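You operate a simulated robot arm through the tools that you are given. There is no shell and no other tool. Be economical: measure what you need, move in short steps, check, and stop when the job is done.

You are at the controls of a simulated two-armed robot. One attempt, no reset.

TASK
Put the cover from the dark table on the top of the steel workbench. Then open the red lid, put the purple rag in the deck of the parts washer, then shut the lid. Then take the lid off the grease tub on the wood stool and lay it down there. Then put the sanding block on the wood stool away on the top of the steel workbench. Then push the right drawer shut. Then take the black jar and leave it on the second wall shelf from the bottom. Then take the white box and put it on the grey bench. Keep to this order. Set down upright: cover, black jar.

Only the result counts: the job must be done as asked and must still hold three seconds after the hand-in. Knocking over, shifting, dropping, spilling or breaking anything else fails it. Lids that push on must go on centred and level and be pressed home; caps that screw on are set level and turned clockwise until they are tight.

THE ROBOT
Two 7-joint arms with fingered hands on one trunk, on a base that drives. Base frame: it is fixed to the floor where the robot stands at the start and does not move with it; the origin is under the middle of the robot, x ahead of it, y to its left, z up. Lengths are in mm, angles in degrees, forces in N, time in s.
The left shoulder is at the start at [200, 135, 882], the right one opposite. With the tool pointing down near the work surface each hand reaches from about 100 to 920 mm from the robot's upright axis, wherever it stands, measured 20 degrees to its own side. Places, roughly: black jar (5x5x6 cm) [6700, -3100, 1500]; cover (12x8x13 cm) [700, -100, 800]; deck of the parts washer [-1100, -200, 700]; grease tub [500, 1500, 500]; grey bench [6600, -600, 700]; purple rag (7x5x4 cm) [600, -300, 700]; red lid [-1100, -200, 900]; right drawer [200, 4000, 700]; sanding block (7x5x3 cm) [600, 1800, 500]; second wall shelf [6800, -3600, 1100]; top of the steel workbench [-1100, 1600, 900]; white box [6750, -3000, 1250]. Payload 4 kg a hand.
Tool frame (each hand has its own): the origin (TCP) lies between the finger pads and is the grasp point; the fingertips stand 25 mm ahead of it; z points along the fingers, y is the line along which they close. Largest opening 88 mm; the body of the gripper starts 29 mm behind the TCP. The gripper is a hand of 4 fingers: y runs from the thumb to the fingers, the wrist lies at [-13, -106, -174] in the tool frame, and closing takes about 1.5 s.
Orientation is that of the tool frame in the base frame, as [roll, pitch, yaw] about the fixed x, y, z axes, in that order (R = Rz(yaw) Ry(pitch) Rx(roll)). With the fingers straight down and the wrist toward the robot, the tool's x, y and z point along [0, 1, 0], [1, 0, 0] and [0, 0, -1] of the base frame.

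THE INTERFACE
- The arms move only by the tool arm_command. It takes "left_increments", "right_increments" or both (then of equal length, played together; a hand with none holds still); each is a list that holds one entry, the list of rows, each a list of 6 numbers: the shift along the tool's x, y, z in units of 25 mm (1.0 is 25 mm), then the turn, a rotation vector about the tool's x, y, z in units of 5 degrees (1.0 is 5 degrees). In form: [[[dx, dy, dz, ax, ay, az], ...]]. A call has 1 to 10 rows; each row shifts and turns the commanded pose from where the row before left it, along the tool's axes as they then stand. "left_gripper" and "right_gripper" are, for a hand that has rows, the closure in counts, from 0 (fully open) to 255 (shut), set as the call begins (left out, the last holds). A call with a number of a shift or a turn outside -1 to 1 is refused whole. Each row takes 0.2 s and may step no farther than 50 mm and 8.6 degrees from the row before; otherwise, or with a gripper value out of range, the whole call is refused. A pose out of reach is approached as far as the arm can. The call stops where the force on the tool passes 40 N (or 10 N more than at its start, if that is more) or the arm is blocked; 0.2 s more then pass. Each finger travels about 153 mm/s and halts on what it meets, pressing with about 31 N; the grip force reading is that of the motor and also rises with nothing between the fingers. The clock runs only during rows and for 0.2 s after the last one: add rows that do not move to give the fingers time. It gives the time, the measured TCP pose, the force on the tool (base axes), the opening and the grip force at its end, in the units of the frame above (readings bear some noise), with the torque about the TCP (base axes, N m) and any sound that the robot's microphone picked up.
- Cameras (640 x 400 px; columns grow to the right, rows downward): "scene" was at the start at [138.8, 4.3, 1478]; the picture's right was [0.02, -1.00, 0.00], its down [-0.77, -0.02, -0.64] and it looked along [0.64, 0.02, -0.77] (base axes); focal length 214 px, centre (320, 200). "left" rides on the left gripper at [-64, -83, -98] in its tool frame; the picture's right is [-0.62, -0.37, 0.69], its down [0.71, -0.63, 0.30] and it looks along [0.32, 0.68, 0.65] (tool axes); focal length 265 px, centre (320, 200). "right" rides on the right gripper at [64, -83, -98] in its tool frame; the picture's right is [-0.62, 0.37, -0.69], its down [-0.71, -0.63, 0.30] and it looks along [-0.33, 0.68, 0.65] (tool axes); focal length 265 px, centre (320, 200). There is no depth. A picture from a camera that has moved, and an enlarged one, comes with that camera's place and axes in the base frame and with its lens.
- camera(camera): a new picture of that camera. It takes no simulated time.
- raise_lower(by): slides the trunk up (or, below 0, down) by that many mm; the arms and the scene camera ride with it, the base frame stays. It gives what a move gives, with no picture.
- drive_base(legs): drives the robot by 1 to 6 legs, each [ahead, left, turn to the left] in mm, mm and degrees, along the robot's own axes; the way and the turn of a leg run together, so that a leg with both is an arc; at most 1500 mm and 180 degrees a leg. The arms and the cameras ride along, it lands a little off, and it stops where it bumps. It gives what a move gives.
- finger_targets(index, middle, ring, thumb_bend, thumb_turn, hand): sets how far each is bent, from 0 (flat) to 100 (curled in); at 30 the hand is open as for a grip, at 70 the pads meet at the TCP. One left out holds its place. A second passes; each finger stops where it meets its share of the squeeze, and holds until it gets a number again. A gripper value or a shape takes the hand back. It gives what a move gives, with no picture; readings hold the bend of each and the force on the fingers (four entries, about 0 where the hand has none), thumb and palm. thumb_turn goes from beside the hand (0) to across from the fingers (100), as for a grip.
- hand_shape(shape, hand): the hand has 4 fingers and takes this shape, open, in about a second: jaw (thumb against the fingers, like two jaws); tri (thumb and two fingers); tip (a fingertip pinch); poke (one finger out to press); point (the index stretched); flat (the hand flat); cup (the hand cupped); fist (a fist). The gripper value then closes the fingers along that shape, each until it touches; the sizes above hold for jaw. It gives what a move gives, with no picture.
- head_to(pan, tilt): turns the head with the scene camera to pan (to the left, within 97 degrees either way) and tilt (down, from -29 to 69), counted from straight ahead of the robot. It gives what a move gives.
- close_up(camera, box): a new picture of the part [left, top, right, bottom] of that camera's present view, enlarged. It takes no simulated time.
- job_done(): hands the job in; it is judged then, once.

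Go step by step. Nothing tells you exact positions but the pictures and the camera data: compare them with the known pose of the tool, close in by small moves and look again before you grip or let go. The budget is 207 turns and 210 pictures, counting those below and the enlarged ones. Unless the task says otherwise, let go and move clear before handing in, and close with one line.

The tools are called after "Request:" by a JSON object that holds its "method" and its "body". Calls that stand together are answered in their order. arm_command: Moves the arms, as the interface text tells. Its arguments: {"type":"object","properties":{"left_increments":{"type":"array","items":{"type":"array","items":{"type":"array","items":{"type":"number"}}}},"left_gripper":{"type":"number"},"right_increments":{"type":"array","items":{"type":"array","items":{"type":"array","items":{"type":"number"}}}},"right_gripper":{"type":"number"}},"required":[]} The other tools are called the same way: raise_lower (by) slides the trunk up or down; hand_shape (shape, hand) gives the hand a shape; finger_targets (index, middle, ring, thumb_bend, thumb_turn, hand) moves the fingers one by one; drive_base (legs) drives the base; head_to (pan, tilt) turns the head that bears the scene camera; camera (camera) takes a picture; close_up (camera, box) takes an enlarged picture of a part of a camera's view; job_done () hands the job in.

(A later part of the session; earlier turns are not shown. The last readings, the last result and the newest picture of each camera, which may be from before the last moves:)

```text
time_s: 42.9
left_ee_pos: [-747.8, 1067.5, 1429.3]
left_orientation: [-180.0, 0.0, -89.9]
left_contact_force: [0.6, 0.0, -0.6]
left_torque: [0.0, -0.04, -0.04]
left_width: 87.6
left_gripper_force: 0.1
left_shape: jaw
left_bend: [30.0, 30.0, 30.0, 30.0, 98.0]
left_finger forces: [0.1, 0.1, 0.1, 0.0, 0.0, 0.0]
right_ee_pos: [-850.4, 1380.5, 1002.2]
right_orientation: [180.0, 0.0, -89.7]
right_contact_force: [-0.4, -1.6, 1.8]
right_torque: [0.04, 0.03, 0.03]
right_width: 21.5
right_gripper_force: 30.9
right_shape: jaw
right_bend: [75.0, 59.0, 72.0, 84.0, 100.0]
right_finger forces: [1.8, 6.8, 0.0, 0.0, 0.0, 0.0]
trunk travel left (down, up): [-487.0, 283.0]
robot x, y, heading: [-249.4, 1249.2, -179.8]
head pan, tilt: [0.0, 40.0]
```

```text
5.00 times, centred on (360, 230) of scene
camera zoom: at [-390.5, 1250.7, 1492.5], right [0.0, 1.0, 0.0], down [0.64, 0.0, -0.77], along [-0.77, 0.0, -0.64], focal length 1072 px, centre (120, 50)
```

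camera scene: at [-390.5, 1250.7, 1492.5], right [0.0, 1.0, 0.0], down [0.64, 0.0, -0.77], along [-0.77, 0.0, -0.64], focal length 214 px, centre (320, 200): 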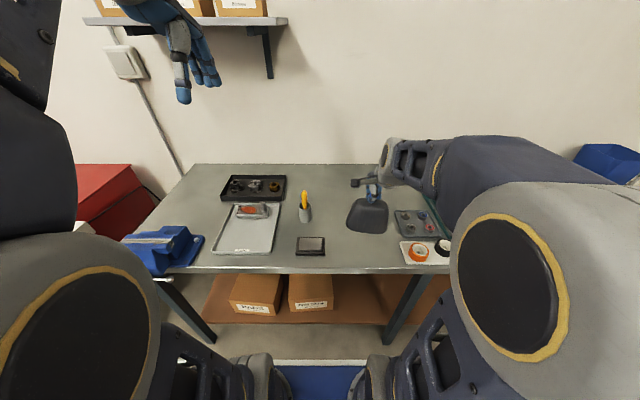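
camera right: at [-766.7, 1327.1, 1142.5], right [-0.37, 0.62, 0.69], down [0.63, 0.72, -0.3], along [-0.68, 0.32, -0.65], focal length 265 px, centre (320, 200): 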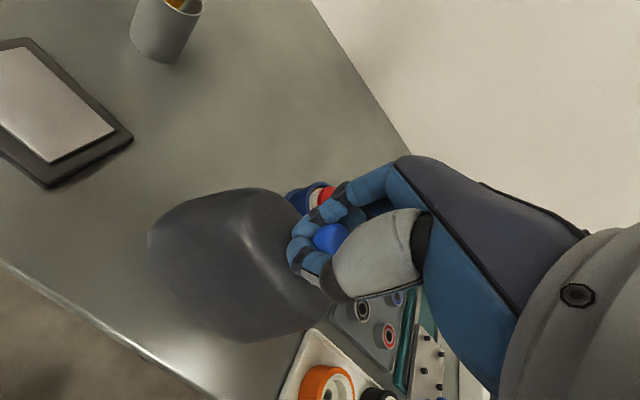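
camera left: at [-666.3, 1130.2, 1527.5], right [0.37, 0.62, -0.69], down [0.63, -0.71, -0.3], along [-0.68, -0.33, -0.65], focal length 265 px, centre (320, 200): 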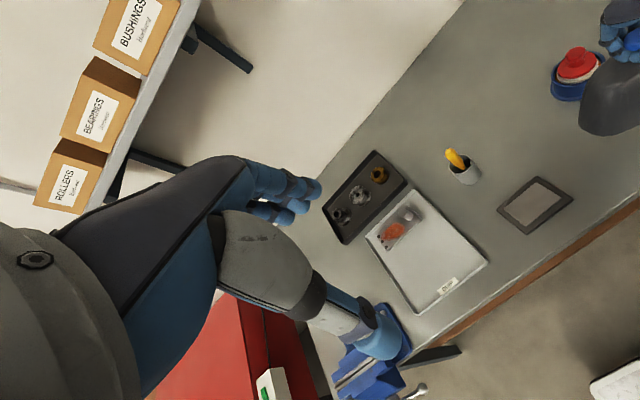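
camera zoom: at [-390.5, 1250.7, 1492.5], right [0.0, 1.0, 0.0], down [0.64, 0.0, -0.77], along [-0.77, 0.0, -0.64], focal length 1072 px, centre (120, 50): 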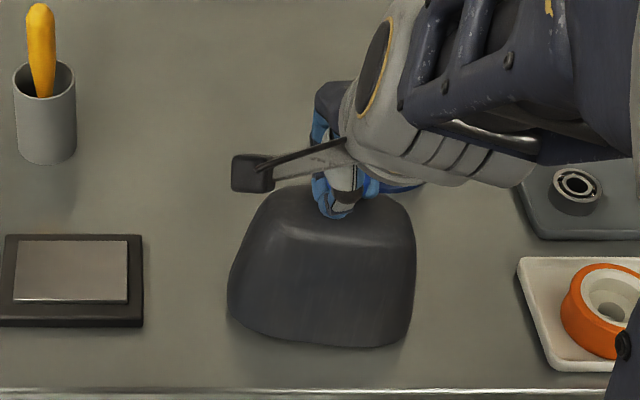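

First contact shows. I'll press a few millimetres more to level it.

Request:
{"method": "arm_command", "body": {"right_increments": [[[0, 0, 0.16, 0, 0, 0], [0, 0, 0.16, 0, 0, 0], [0, 0, 0, 0, 0, 0]]]}}

Request:
{"method": "close_up", "body": {"camera": "scene", "box": [320, 190, 400, 270]}}

```text
time_s: 43.7
left_ee_pos: [-747.5, 1066.5, 1429.2]
left_orientation: [179.9, 0.0, -89.8]
left_contact_force: [0.2, 0.3, 0.5]
left_torque: [0.02, -0.03, -0.04]
left_width: 87.6
left_gripper_force: 0.0
left_shape: jaw
left_bend: [30.0, 30.0, 30.0, 30.0, 98.0]
left_finger forces: [0.1, 0.0, 0.1, 0.0, 0.0, 0.0]
right_ee_pos: [-849.1, 1380.6, 995.3]
right_orientation: [179.8, 0.0, -89.8]
right_contact_force: [11.0, -4.1, 31.7]
right_torque: [-0.14, -0.09, 0.05]
right_width: 23.5
right_gripper_force: 30.8
right_shape: jaw
right_bend: [76.0, 76.0, 72.0, 84.0, 100.0]
right_finger forces: [0.0, 11.2, 1.4, 0.1, 33.3, 0.0]
trunk travel left (down, up): [-487.0, 283.0]
robot x, y, heading: [-248.5, 1249.3, -179.9]
head pan, tilt: [0.0, 40.0]
```

```text
5.00 times, centred on (360, 230) of scene
camera zoom: at [-389.4, 1250.4, 1493.0], right [0.0, 1.0, 0.0], down [0.64, 0.0, -0.77], along [-0.77, 0.0, -0.64], focal length 1072 px, centre (120, 50)
```

zoom: 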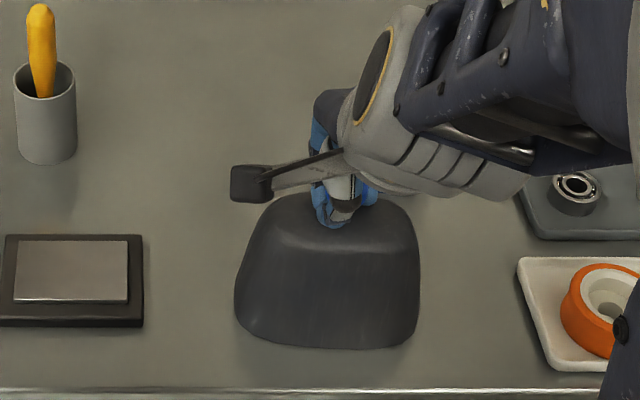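

Firm contact (32 N). I'll ease up 3 mm, open, wait and then rise straight up.

Request:
{"method": "arm_command", "body": {"right_increments": [[[0, 0, -0.12, 0, 0, 0], [0, 0, 0, 0, 0, 0]]]}}

Request:
{"method": "arm_command", "body": {"right_increments": [[[0, 0, 0, 0, 0, 0], [0, 0, 0, 0, 0, 0], [0, 0, 0, 0, 0, 0], [0, 0, 0, 0, 0, 0], [0, 0, 0, 0, 0, 0], [0, 0, 0, 0, 0, 0], [0, 0, 0, 0, 0, 0]]], "right_gripper": 0}}

Request:
{"method": "close_up", "body": {"camera": "scene", "box": [320, 190, 400, 270]}}

Request:
{"method": "camera", "body": {"camera": "right"}}

```text
time_s: 44.3
left_ee_pos: [-748.5, 1067.0, 1428.0]
left_orientation: [179.9, -0.1, -89.8]
left_contact_force: [0.9, -0.6, 0.5]
left_torque: [-0.02, 0.02, -0.01]
left_width: 87.6
left_gripper_force: 0.0
left_shape: jaw
left_bend: [30.0, 30.0, 30.0, 30.0, 98.0]
left_finger forces: [0.0, 0.0, 0.1, 0.0, 0.1, 0.0]
right_ee_pos: [-849.2, 1381.7, 995.5]
right_orientation: [-179.9, -0.1, -89.7]
right_contact_force: [3.5, -1.8, 11.7]
right_torque: [0.0, -0.04, -0.02]
right_width: 21.6
right_gripper_force: 31.5
right_shape: jaw
right_bend: [76.0, 75.0, 72.0, 84.0, 100.0]
right_finger forces: [0.1, 8.6, 0.2, 0.1, 0.0, 0.1]
trunk travel left (down, up): [-487.0, 283.0]
robot x, y, heading: [-247.9, 1249.2, -179.9]
head pan, tilt: [0.0, 40.0]
```

```text
time_s: 44.9
left_ee_pos: [-749.7, 1066.3, 1428.4]
left_orientation: [180.0, 0.0, -89.8]
left_contact_force: [0.2, 0.2, -0.1]
left_torque: [0.01, 0.0, 0.01]
left_width: 87.5
left_gripper_force: 0.0
left_shape: jaw
left_bend: [30.0, 30.0, 30.0, 30.0, 98.0]
left_finger forces: [0.1, 0.0, 0.1, 0.0, 0.1, 0.1]
right_ee_pos: [-854.7, 1383.0, 1001.6]
right_orientation: [179.0, 0.1, -90.0]
right_contact_force: [0.8, 0.3, 0.8]
right_torque: [-0.02, 0.03, 0.0]
right_width: 87.7
right_gripper_force: 0.1
right_shape: jaw
right_bend: [30.0, 30.0, 30.0, 30.0, 98.0]
right_finger forces: [0.0, 0.0, 0.1, 0.0, 0.0, 0.0]
trunk travel left (down, up): [-487.0, 283.0]
robot x, y, heading: [-249.3, 1247.5, -179.9]
head pan, tilt: [0.0, 40.0]
stopped in row 2 (right hand): the force on the tool passed its limit at 47 N (the readings are from after the stop); the commanded pose is now the measured one
```

```text
5.00 times, centred on (360, 230) of scene
camera zoom: at [-390.6, 1250.7, 1491.8], right [0.0, 1.0, 0.0], down [0.64, 0.0, -0.77], along [-0.77, 0.0, -0.64], focal length 1072 px, centre (120, 50)
```

zoom: 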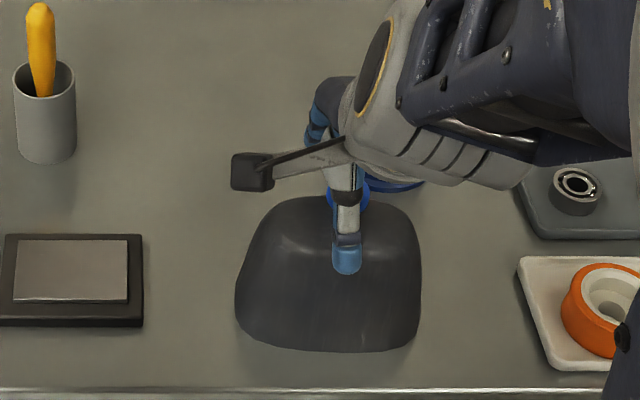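

```text
176 pictures are left
camera right: at [-769.8, 1316.9, 1096.9], right [-0.36, 0.62, 0.7], down [0.62, 0.71, -0.31], along [-0.7, 0.33, -0.64], focal length 265 px, centre (320, 200)
```

right: 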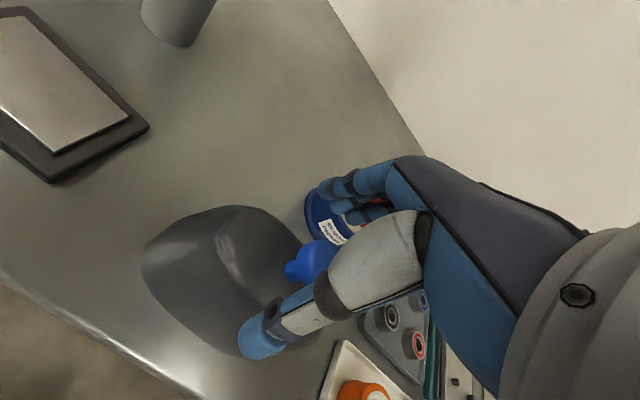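

The cover stands flat and released. I'll rise straight up and check the bench.

Request:
{"method": "arm_command", "body": {"right_increments": [[[0, 0, -0.5, 0, 0, 0], [0, 0, -0.8, 0, 0, 0], [0, 0, -1, 0, 0, 0], [0, 0, -1, 0, 0, 0], [0, 0, -1, 0, 0, 0], [0, 0, -1, 0, 0, 0], [0, 0, -1, 0, 0, 0], [0, -0.5, -1, 0, 0, 0], [0, -1, -1, 0, 0, 0], [0, -1, -1, 0, 0, 0]]]}}

Request:
{"method": "camera", "body": {"camera": "scene"}}

Request:
{"method": "camera", "body": {"camera": "right"}}

```text
time_s: 47.1
left_ee_pos: [-748.6, 1067.2, 1427.9]
left_orientation: [-179.9, 0.0, -89.8]
left_contact_force: [0.1, -0.4, 0.1]
left_torque: [-0.01, -0.04, 0.02]
left_width: 87.6
left_gripper_force: 0.1
left_shape: jaw
left_bend: [30.0, 30.0, 30.0, 30.0, 98.0]
left_finger forces: [0.0, 0.1, 0.0, 0.0, 0.0, 0.0]
right_ee_pos: [-787.3, 1382.3, 1234.0]
right_orientation: [179.0, 0.2, -90.0]
right_contact_force: [-1.3, 0.0, 0.1]
right_torque: [-0.04, -0.02, 0.01]
right_width: 87.7
right_gripper_force: 0.0
right_shape: jaw
right_bend: [30.0, 30.0, 30.0, 30.0, 98.0]
right_finger forces: [0.0, 0.1, 0.1, 0.0, 0.1, 0.1]
trunk travel left (down, up): [-487.0, 283.0]
robot x, y, heading: [-246.3, 1251.2, -179.9]
head pan, tilt: [0.0, 40.0]
```

```text
175 pictures are left
camera scene: at [-390.9, 1250.7, 1492.4], right [0.0, 1.0, 0.0], down [0.64, 0.0, -0.77], along [-0.77, 0.0, -0.64], focal length 214 px, centre (320, 200)
```

scene: 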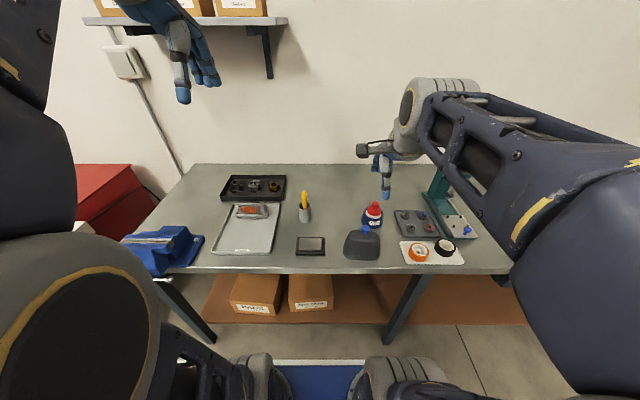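

```text
174 pictures are left
camera right: at [-702.7, 1316.7, 1329.4], right [-0.36, 0.62, 0.7], down [0.62, 0.71, -0.31], along [-0.69, 0.33, -0.64], focal length 265 px, centre (320, 200)
```

right: 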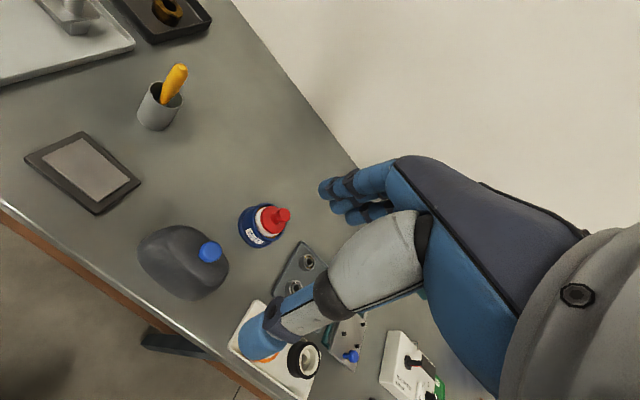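

The cover is placed. Now I drive back the same way to the dark table for the purple rag.

Request:
{"method": "drive_base", "body": {"legs": [[0, 0, -90], [-1250, 0, 0], [0, 0, -90], [250, 0, 0]]}}

Request:
{"method": "head_to", "body": {"pan": -10, "tilt": 50}}

Request:
{"method": "camera", "body": {"camera": "scene"}}

Request:
{"method": "camera", "body": {"camera": "right"}}

```text
time_s: 62.4
left_ee_pos: [516.8, 205.1, 1430.4]
left_orientation: [-180.0, 0.0, 91.3]
left_contact_force: [-1.0, -0.2, 0.0]
left_torque: [0.0, -0.01, 0.0]
left_width: 87.8
left_gripper_force: 0.0
left_shape: jaw
left_bend: [30.0, 30.0, 30.0, 30.0, 98.0]
left_finger forces: [0.0, 0.0, 0.0, 0.0, 0.0, 0.0]
right_ee_pos: [561.5, -108.9, 1233.7]
right_orientation: [179.0, 0.1, 91.1]
right_contact_force: [-1.0, 0.4, 0.9]
right_torque: [0.01, 0.01, 0.03]
right_width: 87.7
right_gripper_force: 0.0
right_shape: jaw
right_bend: [30.0, 30.0, 30.0, 30.0, 98.0]
right_finger forces: [0.0, 0.0, 0.0, 0.0, 0.1, 0.0]
trunk travel left (down, up): [-487.0, 283.0]
robot x, y, heading: [21.6, 14.9, 1.3]
head pan, tilt: [0.0, 40.0]
```

```text
time_s: 63.1
left_ee_pos: [516.1, 206.7, 1428.4]
left_orientation: [180.0, 0.0, 91.3]
left_contact_force: [-0.5, 0.5, 0.5]
left_torque: [-0.02, 0.0, -0.02]
left_width: 87.7
left_gripper_force: 0.1
left_shape: jaw
left_bend: [30.0, 30.0, 30.0, 30.0, 98.0]
left_finger forces: [0.0, 0.0, 0.0, 0.0, 0.1, 0.0]
right_ee_pos: [560.0, -108.3, 1233.2]
right_orientation: [179.0, 0.1, 91.0]
right_contact_force: [-0.7, -0.8, 0.8]
right_torque: [0.02, 0.0, 0.03]
right_width: 87.8
right_gripper_force: 0.0
right_shape: jaw
right_bend: [30.0, 30.0, 30.0, 30.0, 98.0]
right_finger forces: [0.0, 0.0, 0.0, 0.1, 0.0, 0.1]
trunk travel left (down, up): [-487.0, 283.0]
robot x, y, heading: [18.2, 15.8, 0.9]
head pan, tilt: [-10.0, 50.0]
```

```text
173 pictures are left
camera scene: at [156.2, 6.3, 1478.3], right [-0.15, -0.99, 0.0], down [-0.76, 0.12, -0.64], along [0.64, -0.1, -0.77], focal length 214 px, centre (320, 200)
```

scene: 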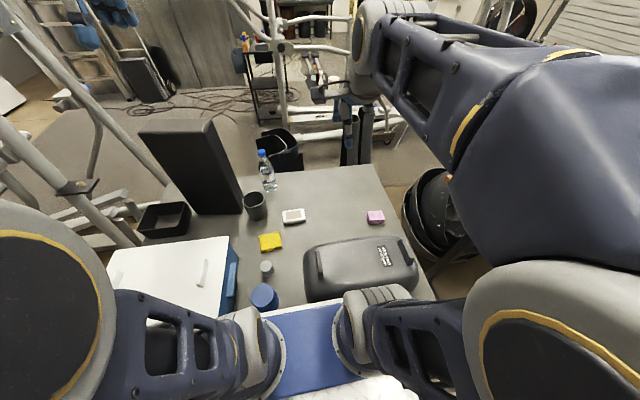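

```text
172 pictures are left
camera right: at [473.0, -46.5, 1329.2], right [0.37, -0.61, 0.7], down [-0.61, -0.73, -0.31], along [0.7, -0.31, -0.64], focal length 265 px, centre (320, 200)
```

right: 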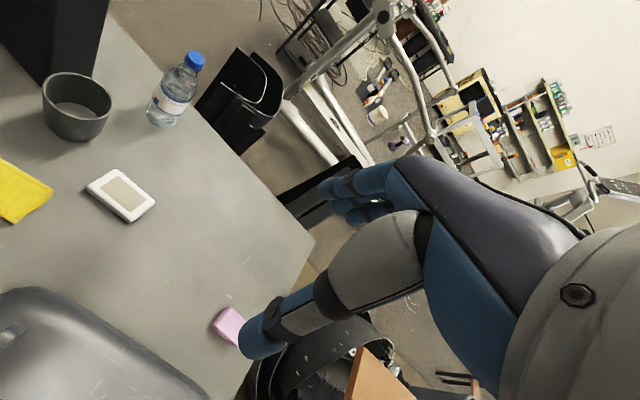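

Request:
{"method": "arm_command", "body": {"right_increments": [[[-0.82, 0.38, 1, 0, 0, 0], [-0.82, 0.38, 1, 0, 0, 0], [-0.82, 0.38, 1, 0, 0, 0], [-0.82, 0.38, 1, 0, 0, 0], [-0.82, 0.38, 1, 0, 0, 0], [-0.82, 0.38, 1, 0, 0, 0], [-0.82, 0.38, 1, 0, 0, 0], [-0.82, 0.38, 1, 0, 0, 0], [-0.82, 0.38, 1, 0, 0, 0], [-0.82, 0.38, 1, 0.2, 0, 0]]]}}

Request:
{"method": "arm_command", "body": {"right_increments": [[[0, 0, 1, 0, 0, 0], [0, 0, 1, 0, 0, 0], [0, 0, 1, 0, 0, 0], [0, 0, 1, 0, 0, 0], [0, 0, 0, 0, 0, 0]]]}}

Request:
{"method": "camera", "body": {"camera": "right"}}

Request:
{"method": "close_up", "body": {"camera": "scene", "box": [320, 150, 440, 250]}}

```text
time_s: 65.3
left_ee_pos: [516.4, 206.1, 1428.2]
left_orientation: [-179.9, 0.1, 91.3]
left_contact_force: [-0.5, 0.5, -1.0]
left_torque: [-0.01, -0.02, -0.01]
left_width: 87.4
left_gripper_force: 0.2
left_shape: jaw
left_bend: [30.0, 30.0, 30.0, 30.0, 98.0]
left_finger forces: [0.0, 0.0, 0.0, 0.1, 0.0, 0.0]
right_ee_pos: [662.9, -314.1, 984.8]
right_orientation: [179.8, 0.1, 91.0]
right_contact_force: [-0.7, 0.6, 0.4]
right_torque: [-0.05, 0.01, -0.01]
right_width: 87.5
right_gripper_force: 0.1
right_shape: jaw
right_bend: [30.0, 30.0, 30.0, 30.0, 98.0]
right_finger forces: [0.0, 0.0, 0.1, 0.0, 0.0, 0.0]
trunk travel left (down, up): [-487.0, 283.0]
robot x, y, heading: [20.1, 13.6, 1.3]
head pan, tilt: [-10.0, 50.0]
```

```text
time_s: 66.5
left_ee_pos: [515.5, 206.1, 1429.7]
left_orientation: [-180.0, 0.0, 91.3]
left_contact_force: [0.0, 0.9, 0.7]
left_torque: [0.01, 0.0, 0.0]
left_width: 87.8
left_gripper_force: 0.1
left_shape: jaw
left_bend: [30.0, 30.0, 30.0, 30.0, 98.0]
left_finger forces: [0.0, 0.0, 0.0, 0.0, 0.0, 0.0]
right_ee_pos: [663.3, -314.0, 885.1]
right_orientation: [-180.0, 0.1, 91.0]
right_contact_force: [0.1, -1.4, -0.1]
right_torque: [0.0, 0.0, 0.02]
right_width: 87.4
right_gripper_force: 0.1
right_shape: jaw
right_bend: [30.0, 30.0, 30.0, 30.0, 98.0]
right_finger forces: [0.0, 0.0, 0.1, 0.0, 0.0, 0.0]
trunk travel left (down, up): [-487.0, 283.0]
robot x, y, heading: [18.9, 12.4, 1.1]
head pan, tilt: [-10.0, 50.0]
```

```text
171 pictures are left
camera right: at [578.2, -250.5, 982.4], right [0.38, -0.61, 0.69], down [-0.62, -0.73, -0.3], along [0.69, -0.31, -0.65], focal length 265 px, centre (320, 200)
```

right: 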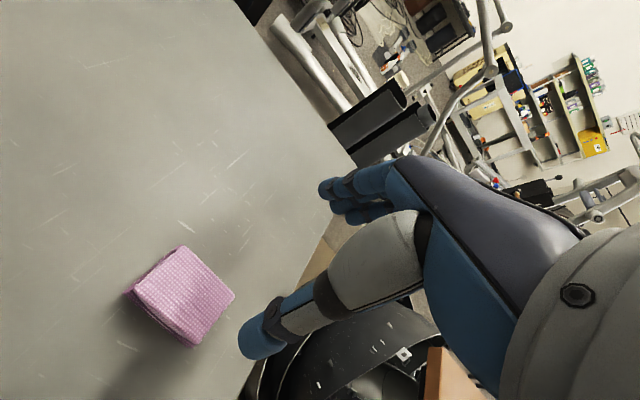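

```text
4.00 times, centred on (380, 200) of scene
camera zoom: at [156.1, 6.2, 1478.3], right [-0.15, -0.99, 0.0], down [-0.76, 0.12, -0.64], along [0.64, -0.1, -0.77], focal length 858 px, centre (80, 200)
```

zoom: 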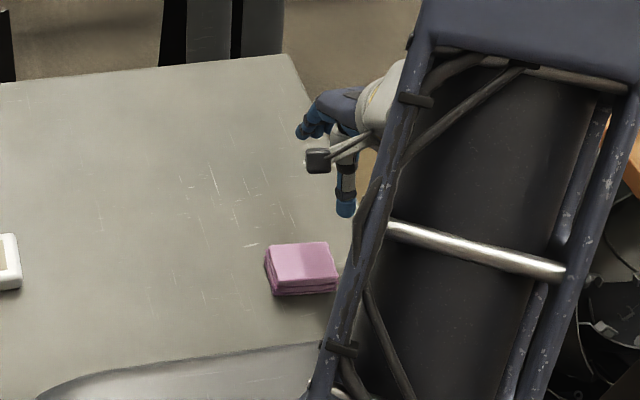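

Combining both views, the rag is nearer [642, -305] with its top around 750. I'll shift and lower partway, then re-check.

Request:
{"method": "arm_command", "body": {"right_increments": [[[0.3, -0.7, 0.6, 0, 0, 0], [0, 0, 1, 0, 0, 0], [0, 0, 1, 0, 0, 0], [0, 0, 0.6, 0, 0, 0], [0, 0, 0, 0, 0, 0]]]}}

Request:
{"method": "camera", "body": {"camera": "right"}}

Request:
{"method": "close_up", "body": {"camera": "scene", "box": [340, 170, 420, 240]}}

```text
time_s: 67.7
left_ee_pos: [515.9, 206.0, 1429.2]
left_orientation: [-179.9, -0.1, 91.3]
left_contact_force: [-0.9, -0.3, 1.1]
left_torque: [0.0, -0.02, 0.0]
left_width: 87.5
left_gripper_force: 0.1
left_shape: jaw
left_bend: [30.0, 30.0, 30.0, 30.0, 98.0]
left_finger forces: [0.0, 0.1, 0.1, 0.0, 0.0, 0.0]
right_ee_pos: [646.3, -305.9, 805.0]
right_orientation: [179.9, 0.1, 91.1]
right_contact_force: [0.7, -0.3, -0.2]
right_torque: [0.01, -0.04, 0.03]
right_width: 87.6
right_gripper_force: 0.0
right_shape: jaw
right_bend: [30.0, 30.0, 30.0, 30.0, 98.0]
right_finger forces: [0.0, 0.1, 0.1, 0.0, 0.0, 0.0]
trunk travel left (down, up): [-487.0, 283.0]
robot x, y, heading: [19.4, 12.5, 1.4]
head pan, tilt: [-10.0, 50.0]
```

```text
169 pictures are left
camera right: at [560.6, -242.9, 902.6], right [0.38, -0.61, 0.69], down [-0.62, -0.73, -0.3], along [0.69, -0.31, -0.65], focal length 265 px, centre (320, 200)
```

right: 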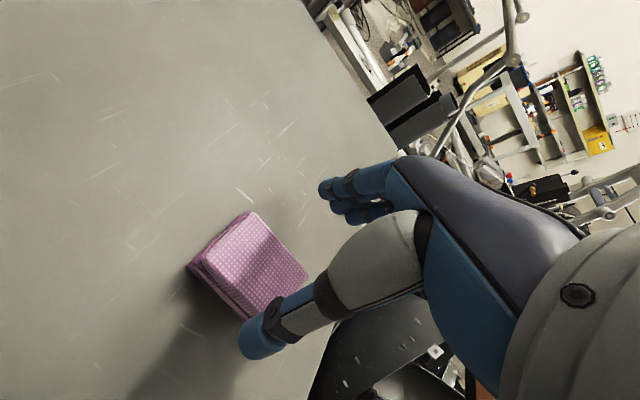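

```text
5.71 times, centred on (380, 205) of scene
camera zoom: at [156.1, 6.2, 1478.3], right [-0.15, -0.99, 0.0], down [-0.76, 0.12, -0.64], along [0.64, -0.1, -0.77], focal length 1226 px, centre (-23, 171)
```

zoom: 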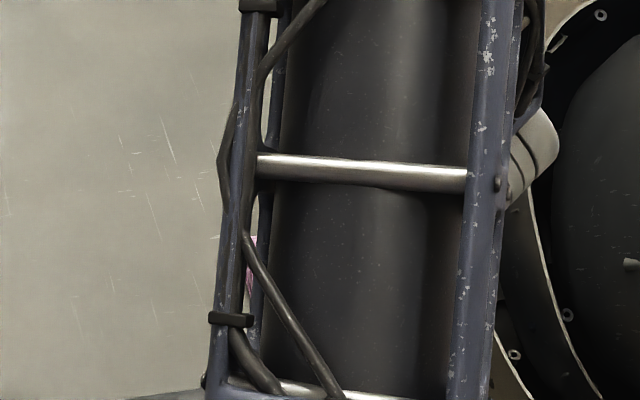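

The rag's top centre is at about [643, -304, 740], right under the hand. I'll descend so the fingertips are near mid-rag and close.

Request:
{"method": "arm_command", "body": {"right_increments": [[[0.05, -0.1, 0.8, 0, 0, 0], [0, 0, 0.8, 0, 0, 0], [0, 0, 0.6, 0, 0, 0], [0, 0, 0.32, 0, 0, 0], [0, 0, 0, 0, 0, 0]]]}}

Request:
{"method": "camera", "body": {"camera": "right"}}

```text
time_s: 68.9
left_ee_pos: [515.7, 206.6, 1429.8]
left_orientation: [180.0, -0.1, 91.2]
left_contact_force: [0.1, 0.3, -0.1]
left_torque: [0.04, -0.03, 0.01]
left_width: 87.3
left_gripper_force: 0.1
left_shape: jaw
left_bend: [30.0, 30.0, 30.0, 30.0, 98.0]
left_finger forces: [0.1, 0.0, 0.0, 0.0, 0.0, 0.0]
right_ee_pos: [643.0, -304.8, 743.7]
right_orientation: [179.7, 0.1, 91.0]
right_contact_force: [-3.9, -0.4, 19.1]
right_torque: [-0.1, -0.89, -0.06]
right_width: 86.3
right_gripper_force: 0.0
right_shape: jaw
right_bend: [30.0, 30.0, 30.0, 30.0, 98.0]
right_finger forces: [0.1, 18.3, 0.0, 0.1, 0.3, 0.1]
trunk travel left (down, up): [-487.0, 283.0]
robot x, y, heading: [17.9, 12.0, 1.5]
head pan, tilt: [-10.0, 50.0]
```

```text
167 pictures are left
camera right: at [558.2, -241.9, 841.1], right [0.38, -0.61, 0.7], down [-0.62, -0.73, -0.31], along [0.69, -0.31, -0.65], focal length 265 px, centre (320, 200)
```

right: 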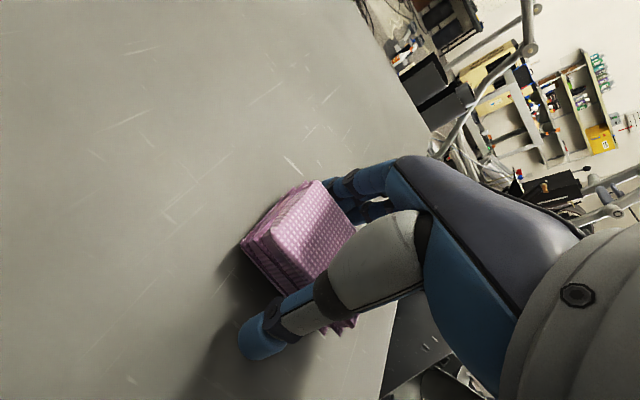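

The middle fingertip just touches the table. I'll lift 3 mm and close on the rag.

Request:
{"method": "arm_command", "body": {"right_increments": [[[0, 0, -0.12, 0, 0, 0], [0, 0, 0, 0, 0, 0]]]}}

Request:
{"method": "arm_command", "body": {"right_increments": [[[0, 0, -0.12, 0, 0, 0], [0, 0, 0, 0, 0, 0], [0, 0, 0, 0, 0, 0], [0, 0, 0, 0, 0, 0], [0, 0, 0, 0, 0, 0], [0, 0, 0, 0, 0, 0], [0, 0, 0, 0, 0, 0]]], "right_gripper": 255}}

Request:
{"method": "camera", "body": {"camera": "right"}}

```text
time_s: 69.5
left_ee_pos: [515.9, 207.0, 1428.9]
left_orientation: [-180.0, 0.0, 91.3]
left_contact_force: [0.8, 0.1, -0.3]
left_torque: [0.0, -0.01, 0.01]
left_width: 87.7
left_gripper_force: 0.1
left_shape: jaw
left_bend: [30.0, 30.0, 30.0, 30.0, 98.0]
left_finger forces: [0.0, 0.0, 0.1, 0.1, 0.0, 0.1]
right_ee_pos: [642.7, -304.9, 745.9]
right_orientation: [180.0, 0.2, 91.0]
right_contact_force: [-0.7, -0.8, 6.0]
right_torque: [-0.06, -0.27, -0.04]
right_width: 87.4
right_gripper_force: 0.0
right_shape: jaw
right_bend: [30.0, 30.0, 30.0, 30.0, 98.0]
right_finger forces: [0.0, 5.5, 0.0, 0.0, 0.0, 0.2]
trunk travel left (down, up): [-487.0, 283.0]
robot x, y, heading: [18.9, 16.1, 1.3]
head pan, tilt: [-10.0, 50.0]
```

```text
time_s: 71.1
left_ee_pos: [517.2, 205.9, 1429.4]
left_orientation: [-179.9, 0.1, 91.3]
left_contact_force: [-0.4, -0.1, 0.4]
left_torque: [0.03, -0.01, 0.01]
left_width: 87.7
left_gripper_force: 0.1
left_shape: jaw
left_bend: [30.0, 30.0, 30.0, 30.0, 98.0]
left_finger forces: [0.0, 0.0, 0.1, 0.0, 0.0, 0.1]
right_ee_pos: [643.5, -303.7, 747.2]
right_orientation: [-180.0, 0.1, 91.0]
right_contact_force: [-0.3, -0.1, 0.7]
right_torque: [0.0, 0.0, -0.03]
right_width: 44.9
right_gripper_force: 30.9
right_shape: jaw
right_bend: [28.0, 38.0, 36.0, 73.0, 100.0]
right_finger forces: [19.6, 5.0, 3.8, 0.1, 28.3, 0.1]
trunk travel left (down, up): [-487.0, 283.0]
robot x, y, heading: [18.1, 14.9, 1.2]
head pan, tilt: [-10.0, 50.0]
```

```text
166 pictures are left
camera right: at [558.1, -241.8, 845.9], right [0.38, -0.61, 0.69], down [-0.62, -0.73, -0.3], along [0.69, -0.31, -0.65], focal length 265 px, centre (320, 200)
```

right: 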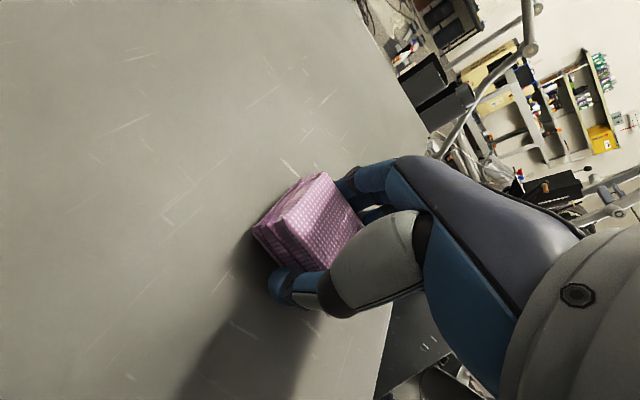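

The rag is gripped (45 mm). I'll lift it, pull it in, back off from the table and turn toward the washer.

Request:
{"method": "arm_command", "body": {"right_increments": [[[0, 0, -0.6, 0, 0, 0], [0, 0, -1, 0, 0, 0], [0, 0, -1, 0, 0, 0], [0, 0, -1, 0, 0, 0], [0, 0, -1, 0, 0, 0], [0, 0, -1, 0, 0, 0], [0, 0, -1, 0, 0, 0], [0, 0, -1, 0, 0, 0], [0, 0, -1, 0, 0, 0], [0, 0, -1, 0, 0, 0]]]}}

Request:
{"method": "arm_command", "body": {"right_increments": [[[0.2, -0.8, -1, 0, 0, 0], [0.2, -0.8, -1, 0, 0, 0], [0.2, -0.8, -1, 0, 0, 0], [0.2, -0.8, -1, 0, 0, 0], [0.2, -0.8, -1, 0, 0, 0], [0.2, -0.8, -1, 0, 0, 0], [0.2, -0.8, -1, 0, 0, 0], [0.2, -0.8, 0, 0, 0, 0]]]}}

Request:
{"method": "drive_base", "body": {"legs": [[-270, 0, 0], [0, 0, 90]]}}

Request:
{"method": "head_to", "body": {"pan": 90, "tilt": 35}}

Request:
{"method": "camera", "body": {"camera": "scene"}}

```text
time_s: 73.3
left_ee_pos: [516.3, 206.4, 1429.4]
left_orientation: [180.0, -0.1, 91.2]
left_contact_force: [0.5, -0.4, 0.3]
left_torque: [-0.01, 0.0, -0.02]
left_width: 87.8
left_gripper_force: 0.2
left_shape: jaw
left_bend: [30.0, 30.0, 30.0, 30.0, 98.0]
left_finger forces: [0.0, 0.0, 0.0, 0.1, 0.0, 0.1]
right_ee_pos: [643.5, -304.6, 989.0]
right_orientation: [179.9, 0.1, 91.0]
right_contact_force: [-0.1, -0.1, -0.5]
right_torque: [0.03, -0.01, -0.02]
right_width: 45.4
right_gripper_force: 30.9
right_shape: jaw
right_bend: [28.0, 38.0, 36.0, 73.0, 100.0]
right_finger forces: [19.6, 5.0, 3.8, 0.1, 28.4, 0.1]
trunk travel left (down, up): [-487.0, 283.0]
robot x, y, heading: [16.2, 14.9, 1.2]
head pan, tilt: [-10.0, 50.0]
```

```text
time_s: 75.1
left_ee_pos: [516.1, 205.1, 1429.1]
left_orientation: [-180.0, 0.1, 91.4]
left_contact_force: [-0.1, -0.2, 0.2]
left_torque: [0.02, 0.02, 0.04]
left_width: 87.7
left_gripper_force: 0.0
left_shape: jaw
left_bend: [30.0, 30.0, 30.0, 30.0, 98.0]
left_finger forces: [0.0, 0.0, 0.1, 0.0, 0.1, 0.1]
right_ee_pos: [481.8, -267.6, 1163.1]
right_orientation: [-180.0, 0.0, 91.0]
right_contact_force: [-0.4, -0.2, -0.7]
right_torque: [0.02, 0.01, -0.02]
right_width: 44.9
right_gripper_force: 30.9
right_shape: jaw
right_bend: [28.0, 38.0, 36.0, 73.0, 100.0]
right_finger forces: [19.3, 5.0, 4.0, 0.0, 28.3, 0.1]
trunk travel left (down, up): [-487.0, 283.0]
robot x, y, heading: [18.7, 17.6, 1.0]
head pan, tilt: [-10.0, 50.0]
```

```text
time_s: 80.8
left_ee_pos: [-433.4, 510.1, 1429.0]
left_orientation: [180.0, 0.1, -179.8]
left_contact_force: [-0.6, -0.7, 0.0]
left_torque: [0.03, -0.01, -0.02]
left_width: 87.6
left_gripper_force: 0.0
left_shape: jaw
left_bend: [30.0, 30.0, 30.0, 30.0, 98.0]
left_finger forces: [0.0, 0.1, 0.1, 0.0, 0.0, 0.0]
right_ee_pos: [38.5, 466.3, 1163.1]
right_orientation: [180.0, 0.2, -180.0]
right_contact_force: [0.4, -0.1, 0.2]
right_torque: [0.02, -0.01, -0.02]
right_width: 44.7
right_gripper_force: 31.0
right_shape: jaw
right_bend: [28.0, 38.0, 36.0, 74.0, 100.0]
right_finger forces: [19.3, 4.8, 3.8, 0.1, 28.1, 0.0]
trunk travel left (down, up): [-487.0, 283.0]
robot x, y, heading: [-249.9, 4.6, 90.3]
head pan, tilt: [-10.0, 50.0]
```

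```text
time_s: 82.5
left_ee_pos: [-433.9, 510.0, 1427.9]
left_orientation: [-179.9, 0.0, -179.7]
left_contact_force: [1.7, -0.4, -0.2]
left_torque: [0.01, -0.01, 0.01]
left_width: 87.4
left_gripper_force: 0.2
left_shape: jaw
left_bend: [30.0, 30.0, 30.0, 30.0, 98.0]
left_finger forces: [0.0, 0.0, 0.0, 0.1, 0.1, 0.0]
right_ee_pos: [38.7, 465.7, 1163.3]
right_orientation: [180.0, 0.0, -179.9]
right_contact_force: [0.0, -0.3, -1.3]
right_torque: [-0.03, 0.02, -0.02]
right_width: 44.5
right_gripper_force: 31.1
right_shape: jaw
right_bend: [28.0, 38.0, 36.0, 74.0, 100.0]
right_finger forces: [19.3, 5.0, 3.9, 0.0, 28.1, 0.0]
trunk travel left (down, up): [-487.0, 283.0]
robot x, y, heading: [-251.4, 7.7, 90.2]
head pan, tilt: [90.0, 35.0]
```

```text
165 pictures are left
camera scene: at [-338.1, 70.7, 1500.0], right [0.0, 1.0, 0.0], down [0.57, 0.0, -0.82], along [-0.82, 0.0, -0.57], focal length 214 px, centre (320, 200)
```

scene: 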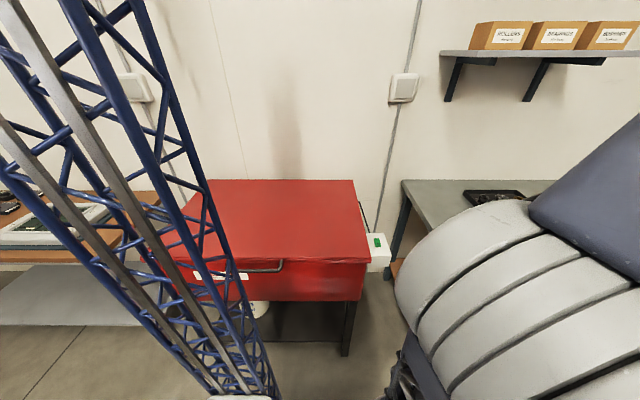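

The washer's red lid has a wire handle on its front edge. I'll finish the turn to face it.

Request:
{"method": "drive_base", "body": {"legs": [[0, 0, 90]]}}

Request:
{"method": "head_to", "body": {"pan": 0, "tilt": 45}}

Request:
{"method": "camera", "body": {"camera": "scene"}}

Request:
{"method": "camera", "body": {"camera": "left"}}

```text
time_s: 86.8
left_ee_pos: [-753.4, -176.7, 1428.4]
left_orientation: [-180.0, 0.1, -89.4]
left_contact_force: [0.3, -0.5, 0.6]
left_torque: [-0.03, 0.01, 0.01]
left_width: 87.4
left_gripper_force: 0.0
left_shape: jaw
left_bend: [30.0, 30.0, 30.0, 30.0, 98.0]
left_finger forces: [0.0, 0.0, 0.0, 0.0, 0.0, 0.1]
right_ee_pos: [-711.9, 294.9, 1163.2]
right_orientation: [180.0, 0.0, -89.7]
right_contact_force: [0.4, -0.2, -0.1]
right_torque: [0.0, -0.01, 0.01]
right_width: 44.4
right_gripper_force: 30.4
right_shape: jaw
right_bend: [28.0, 38.0, 36.0, 74.0, 100.0]
right_finger forces: [19.1, 4.9, 3.8, 0.1, 27.8, 0.0]
trunk travel left (down, up): [-487.0, 283.0]
robot x, y, heading: [-257.4, 9.6, -179.7]
head pan, tilt: [90.0, 35.0]
```

```text
time_s: 88.4
left_ee_pos: [-753.1, -176.9, 1429.8]
left_orientation: [180.0, 0.0, -89.6]
left_contact_force: [-0.6, -0.3, 0.2]
left_torque: [0.02, -0.01, -0.02]
left_width: 87.5
left_gripper_force: 0.2
left_shape: jaw
left_bend: [30.0, 30.0, 30.0, 30.0, 98.0]
left_finger forces: [0.1, 0.0, 0.0, 0.0, 0.1, 0.1]
right_ee_pos: [-712.1, 296.6, 1163.0]
right_orientation: [-180.0, 0.1, -89.7]
right_contact_force: [0.2, -0.2, 0.2]
right_torque: [-0.02, 0.02, 0.01]
right_width: 44.6
right_gripper_force: 30.3
right_shape: jaw
right_bend: [28.0, 38.0, 36.0, 74.0, 100.0]
right_finger forces: [19.0, 4.9, 3.8, 0.0, 27.8, 0.0]
trunk travel left (down, up): [-487.0, 283.0]
robot x, y, heading: [-254.0, 6.7, -179.4]
head pan, tilt: [0.0, 45.0]
```

```text
164 pictures are left
camera scene: at [-391.2, 9.5, 1485.2], right [-0.01, 1.0, 0.0], down [0.71, 0.01, -0.71], along [-0.71, -0.01, -0.71], focal length 214 px, centre (320, 200)
```

scene: 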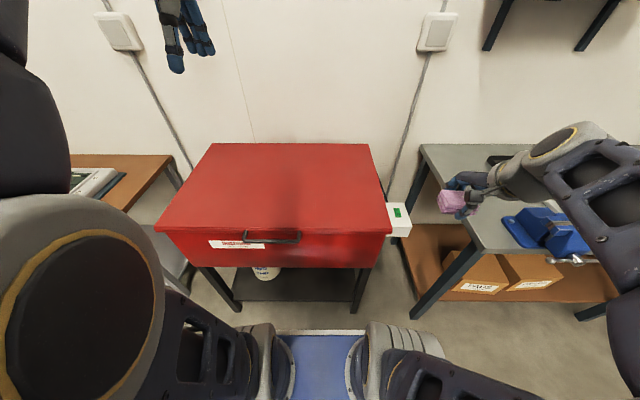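

```text
163 pictures are left
camera left: at [-670.0, -112.5, 1527.5], right [0.36, 0.62, -0.69], down [0.64, -0.71, -0.3], along [-0.68, -0.33, -0.65], focal length 265 px, centre (320, 200)
```

left: 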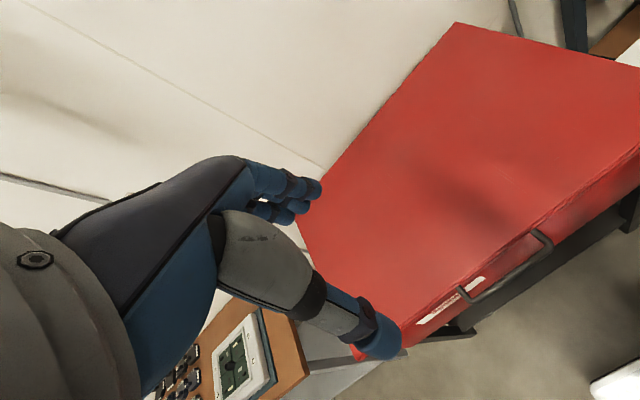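

Request:
{"method": "close_up", "body": {"camera": "scene", "box": [200, 200, 340, 290]}}

Request:
{"method": "close_up", "body": {"camera": "left", "box": [400, 180, 600, 340]}}

```text
4.44 times, centred on (270, 245) of scene
camera zoom: at [-391.2, 9.5, 1485.2], right [-0.01, 1.0, 0.0], down [0.71, 0.01, -0.71], along [-0.71, -0.01, -0.71], focal length 953 px, centre (542, 0)
```

zoom: 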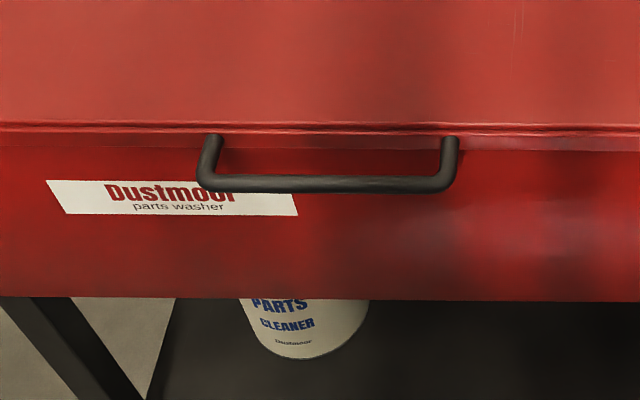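

```text
2.50 times, centred on (500, 260) of left
camera zoom: at [-670.0, -112.5, 1527.5], right [0.36, 0.62, -0.69], down [0.64, -0.71, -0.3], along [-0.68, -0.33, -0.65], focal length 664 px, centre (-130, 50)
```

zoom: 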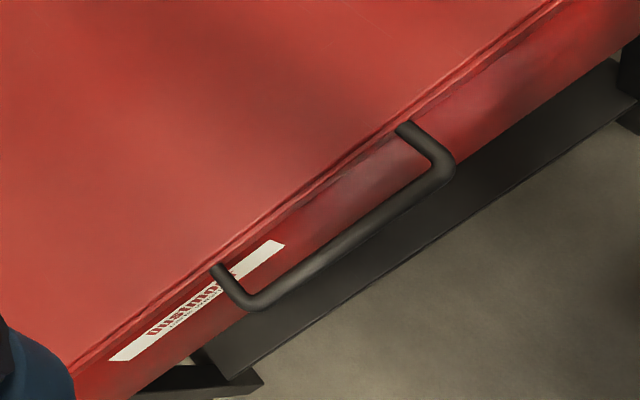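

The handle bar is horizontal along y, centred near [-813, -157, 861], with the lid hinged at the back (x≈-1409). I'll raise the trunk, half-close the left hand and bring it over the bar, fingers down.

Request:
{"method": "raise_lower", "body": {"by": 150}}

Request:
{"method": "arm_command", "body": {"left_increments": [[[0, 0.2, 1, 0, 0, 0], [0, 0.2, 1, 0, 0, 0], [0, 0.2, 1, 0, 0, 0], [0, 0.2, 1, 0, 0, 0], [0, 0.2, 1, 0, 0, 0], [0, 0.2, 1, 0, 0, 0], [0, 0.2, 1, 0, 0, 0], [-0.2, 0.2, 1, 0, 0, 0], [-0.3, 0.2, 1, 0, 0, 0], [-0.3, 0.2, 1, 0, 0, 0]]], "left_gripper": 125}}

Request:
{"method": "arm_command", "body": {"left_increments": [[[0, 0, 1, 0, 0, 0], [0, 0, 1, 0, 0, 0], [0, 0, 1, 0, 0, 0], [0, 0, 1, 0, 0, 0], [0, 0, 1, 0, 0, 0], [0, 0, 1, 0, 0, 0], [0, 0, 1, 0, 0, 0], [0, 0, 1, 0, 0, 0], [0, 0, 0, 0, 0, 0]]]}}

Request:
{"method": "camera", "body": {"camera": "scene"}}

Request:
{"method": "camera", "body": {"camera": "left"}}

```text
time_s: 90.2
left_ee_pos: [-752.2, -175.9, 1579.9]
left_orientation: [-179.9, -0.1, -89.5]
left_contact_force: [-0.7, 0.2, 0.3]
left_torque: [0.02, 0.01, -0.01]
left_width: 87.5
left_gripper_force: 0.0
left_shape: jaw
left_bend: [30.0, 30.0, 30.0, 30.0, 98.0]
left_finger forces: [0.0, 0.0, 0.0, 0.0, 0.1, 0.1]
right_ee_pos: [-711.3, 295.3, 1312.7]
right_orientation: [180.0, 0.1, -89.6]
right_contact_force: [-0.5, -1.1, -0.4]
right_torque: [-0.01, 0.0, -0.02]
right_width: 44.5
right_gripper_force: 31.0
right_shape: jaw
right_bend: [28.0, 38.0, 36.0, 74.0, 100.0]
right_finger forces: [19.1, 4.8, 3.8, 0.0, 27.9, 0.1]
trunk travel left (down, up): [-637.0, 133.0]
robot x, y, heading: [-250.0, 7.8, -179.7]
head pan, tilt: [0.0, 45.0]
```

```text
time_s: 92.4
left_ee_pos: [-801.7, -157.2, 1328.9]
left_orientation: [-179.9, 0.0, -89.4]
left_contact_force: [0.0, 0.3, 0.8]
left_torque: [0.0, -0.03, 0.02]
left_width: 45.1
left_gripper_force: 0.1
left_shape: jaw
left_bend: [74.0, 44.0, 40.0, 69.0, 100.0]
left_finger forces: [0.1, 0.1, 0.0, 0.1, 0.0, 0.0]
right_ee_pos: [-712.0, 295.1, 1312.5]
right_orientation: [-180.0, 0.1, -89.7]
right_contact_force: [0.2, -0.1, -0.4]
right_torque: [0.01, -0.04, 0.02]
right_width: 44.5
right_gripper_force: 31.1
right_shape: jaw
right_bend: [28.0, 38.0, 36.0, 74.0, 100.0]
right_finger forces: [19.1, 4.9, 3.8, 0.0, 27.9, 0.0]
trunk travel left (down, up): [-637.0, 133.0]
robot x, y, heading: [-250.7, 8.4, -179.4]
head pan, tilt: [0.0, 45.0]
```

```text
time_s: 94.4
left_ee_pos: [-801.7, -159.6, 1135.7]
left_orientation: [-179.9, -0.4, -89.2]
left_contact_force: [0.2, 0.2, 0.2]
left_torque: [0.03, 0.03, 0.01]
left_width: 45.2
left_gripper_force: 0.2
left_shape: jaw
left_bend: [74.0, 44.0, 40.0, 69.0, 100.0]
left_finger forces: [0.1, 0.0, 0.0, 0.1, 0.1, 0.0]
left hand out of reach, approached as far as the arm can: row 8
right_ee_pos: [-711.4, 294.8, 1313.5]
right_orientation: [-180.0, 0.1, -89.8]
right_contact_force: [-0.2, -0.7, -0.4]
right_torque: [0.05, 0.01, -0.01]
right_width: 44.5
right_gripper_force: 30.7
right_shape: jaw
right_bend: [28.0, 38.0, 36.0, 74.0, 100.0]
right_finger forces: [19.1, 4.9, 3.8, 0.0, 28.0, 0.0]
trunk travel left (down, up): [-637.0, 133.0]
robot x, y, heading: [-252.3, 10.4, -179.6]
head pan, tilt: [0.0, 45.0]
```

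```text
160 pictures are left
camera scene: at [-391.1, 9.0, 1635.2], right [-0.01, 1.0, 0.0], down [0.71, 0.01, -0.71], along [-0.71, -0.01, -0.71], focal length 214 px, centre (320, 200)
```

scene: 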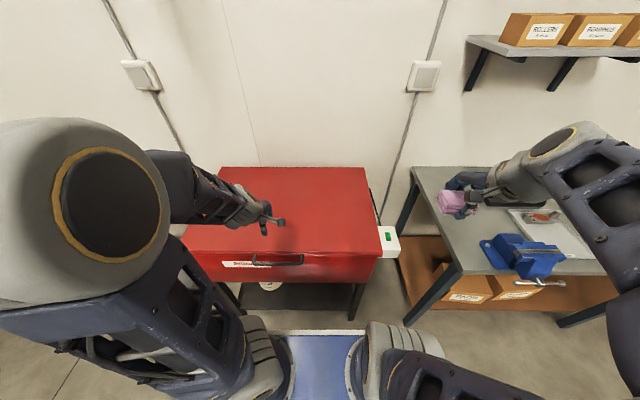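

```text
159 pictures are left
camera left: at [-720.2, -94.1, 1235.6], right [0.36, 0.62, -0.69], down [0.64, -0.71, -0.3], along [-0.68, -0.34, -0.65], focal length 265 px, centre (320, 200)
```

left: 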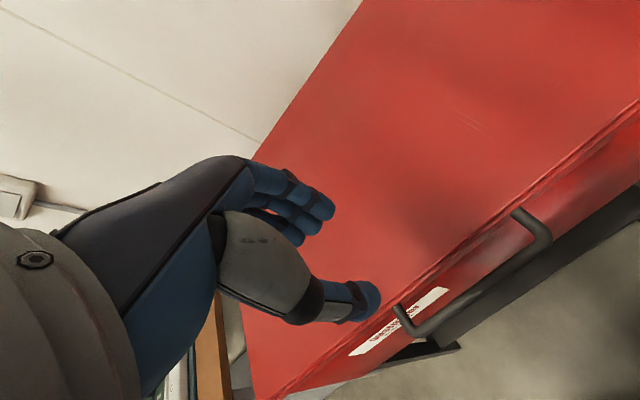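

The arm was folded too close. I'll back off 100 mm and lower the trunk again, then move over the bar.

Request:
{"method": "drive_base", "body": {"legs": [[-100, 0, 0]]}}

Request:
{"method": "raise_lower", "body": {"by": -150}}

Request:
{"method": "camera", "body": {"camera": "left"}}

Request:
{"method": "camera", "body": {"camera": "scene"}}

```text
time_s: 95.5
left_ee_pos: [-701.7, -156.4, 1137.7]
left_orientation: [-179.8, -0.2, -89.1]
left_contact_force: [0.1, -0.1, 0.2]
left_torque: [0.0, 0.03, 0.03]
left_width: 44.9
left_gripper_force: 0.1
left_shape: jaw
left_bend: [74.0, 44.0, 40.0, 69.0, 100.0]
left_finger forces: [0.1, 0.1, 0.1, 0.0, 0.0, 0.1]
right_ee_pos: [-611.2, 297.0, 1313.0]
right_orientation: [-180.0, 0.1, -89.7]
right_contact_force: [-0.7, -0.5, -0.8]
right_torque: [-0.01, -0.01, 0.0]
right_width: 44.4
right_gripper_force: 30.7
right_shape: jaw
right_bend: [28.0, 38.0, 36.0, 74.0, 100.0]
right_finger forces: [19.2, 4.9, 3.9, 0.0, 27.9, 0.0]
trunk travel left (down, up): [-637.0, 133.0]
robot x, y, heading: [-151.9, 9.7, -179.5]
head pan, tilt: [0.0, 45.0]
```

```text
time_s: 97.3
left_ee_pos: [-702.8, -156.7, 987.5]
left_orientation: [-179.9, -0.2, -89.2]
left_contact_force: [1.6, 0.4, 0.1]
left_torque: [0.03, -0.01, 0.01]
left_width: 45.3
left_gripper_force: 0.0
left_shape: jaw
left_bend: [74.0, 44.0, 40.0, 69.0, 100.0]
left_finger forces: [0.0, 0.1, 0.0, 0.0, 0.1, 0.1]
right_ee_pos: [-612.1, 296.0, 1162.9]
right_orientation: [179.9, 0.1, -89.7]
right_contact_force: [-0.3, 0.2, -1.1]
right_torque: [0.01, -0.03, -0.03]
right_width: 44.6
right_gripper_force: 31.2
right_shape: jaw
right_bend: [28.0, 38.0, 36.0, 74.0, 100.0]
right_finger forces: [19.2, 4.9, 4.0, 0.1, 27.9, 0.0]
trunk travel left (down, up): [-487.0, 283.0]
robot x, y, heading: [-151.4, 12.0, -179.3]
head pan, tilt: [0.0, 45.0]
```

```text
158 pictures are left
camera left: at [-620.5, -92.3, 1085.8], right [0.36, 0.62, -0.69], down [0.64, -0.71, -0.3], along [-0.68, -0.34, -0.65], focal length 265 px, centre (320, 200)
```

left: 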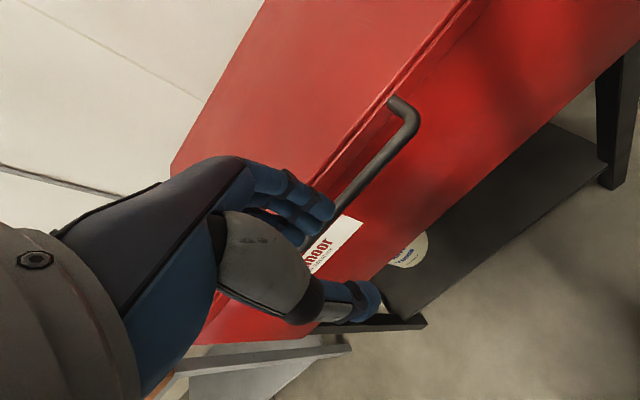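

```text
157 pictures are left
camera scene: at [-291.3, 10.6, 1485.3], right [-0.01, 1.0, 0.0], down [0.71, 0.01, -0.71], along [-0.71, -0.01, -0.71], focal length 214 px, centre (320, 200)
```

scene: 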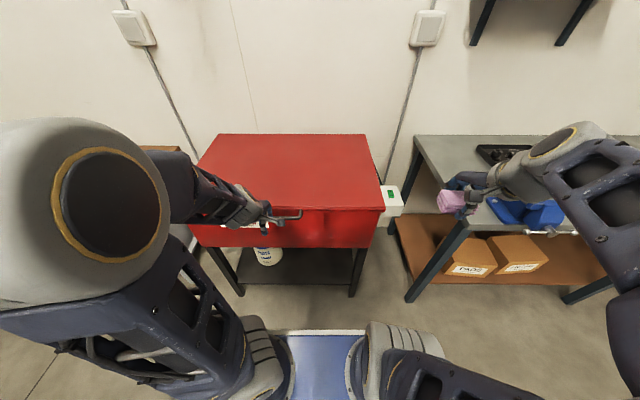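

Request:
{"method": "close_up", "body": {"camera": "scene", "box": [220, 170, 340, 250]}}

Request:
{"method": "close_up", "body": {"camera": "left", "box": [300, 60, 460, 180]}}

```text
5.00 times, centred on (280, 210) of scene
camera zoom: at [-291.3, 10.6, 1485.3], right [-0.01, 1.0, 0.0], down [0.71, 0.01, -0.71], along [-0.71, -0.01, -0.71], focal length 1072 px, centre (520, 150)
```

zoom: 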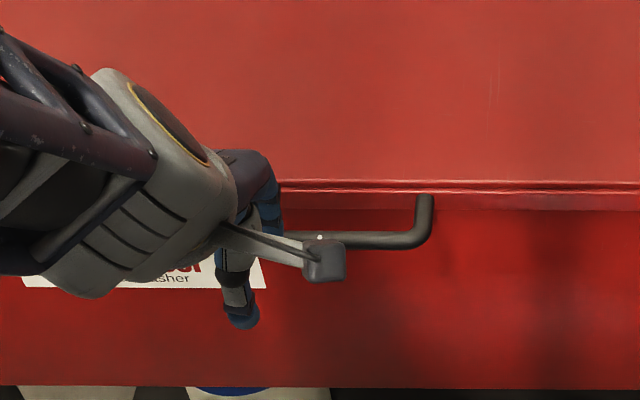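

```text
3.33 times, centred on (380, 120) of left
camera zoom: at [-620.5, -92.3, 1085.8], right [0.36, 0.62, -0.69], down [0.64, -0.71, -0.3], along [-0.68, -0.34, -0.65], focal length 885 px, centre (120, 467)
```

zoom: 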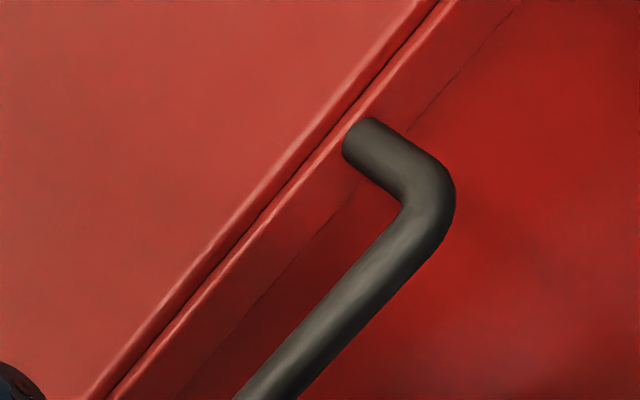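

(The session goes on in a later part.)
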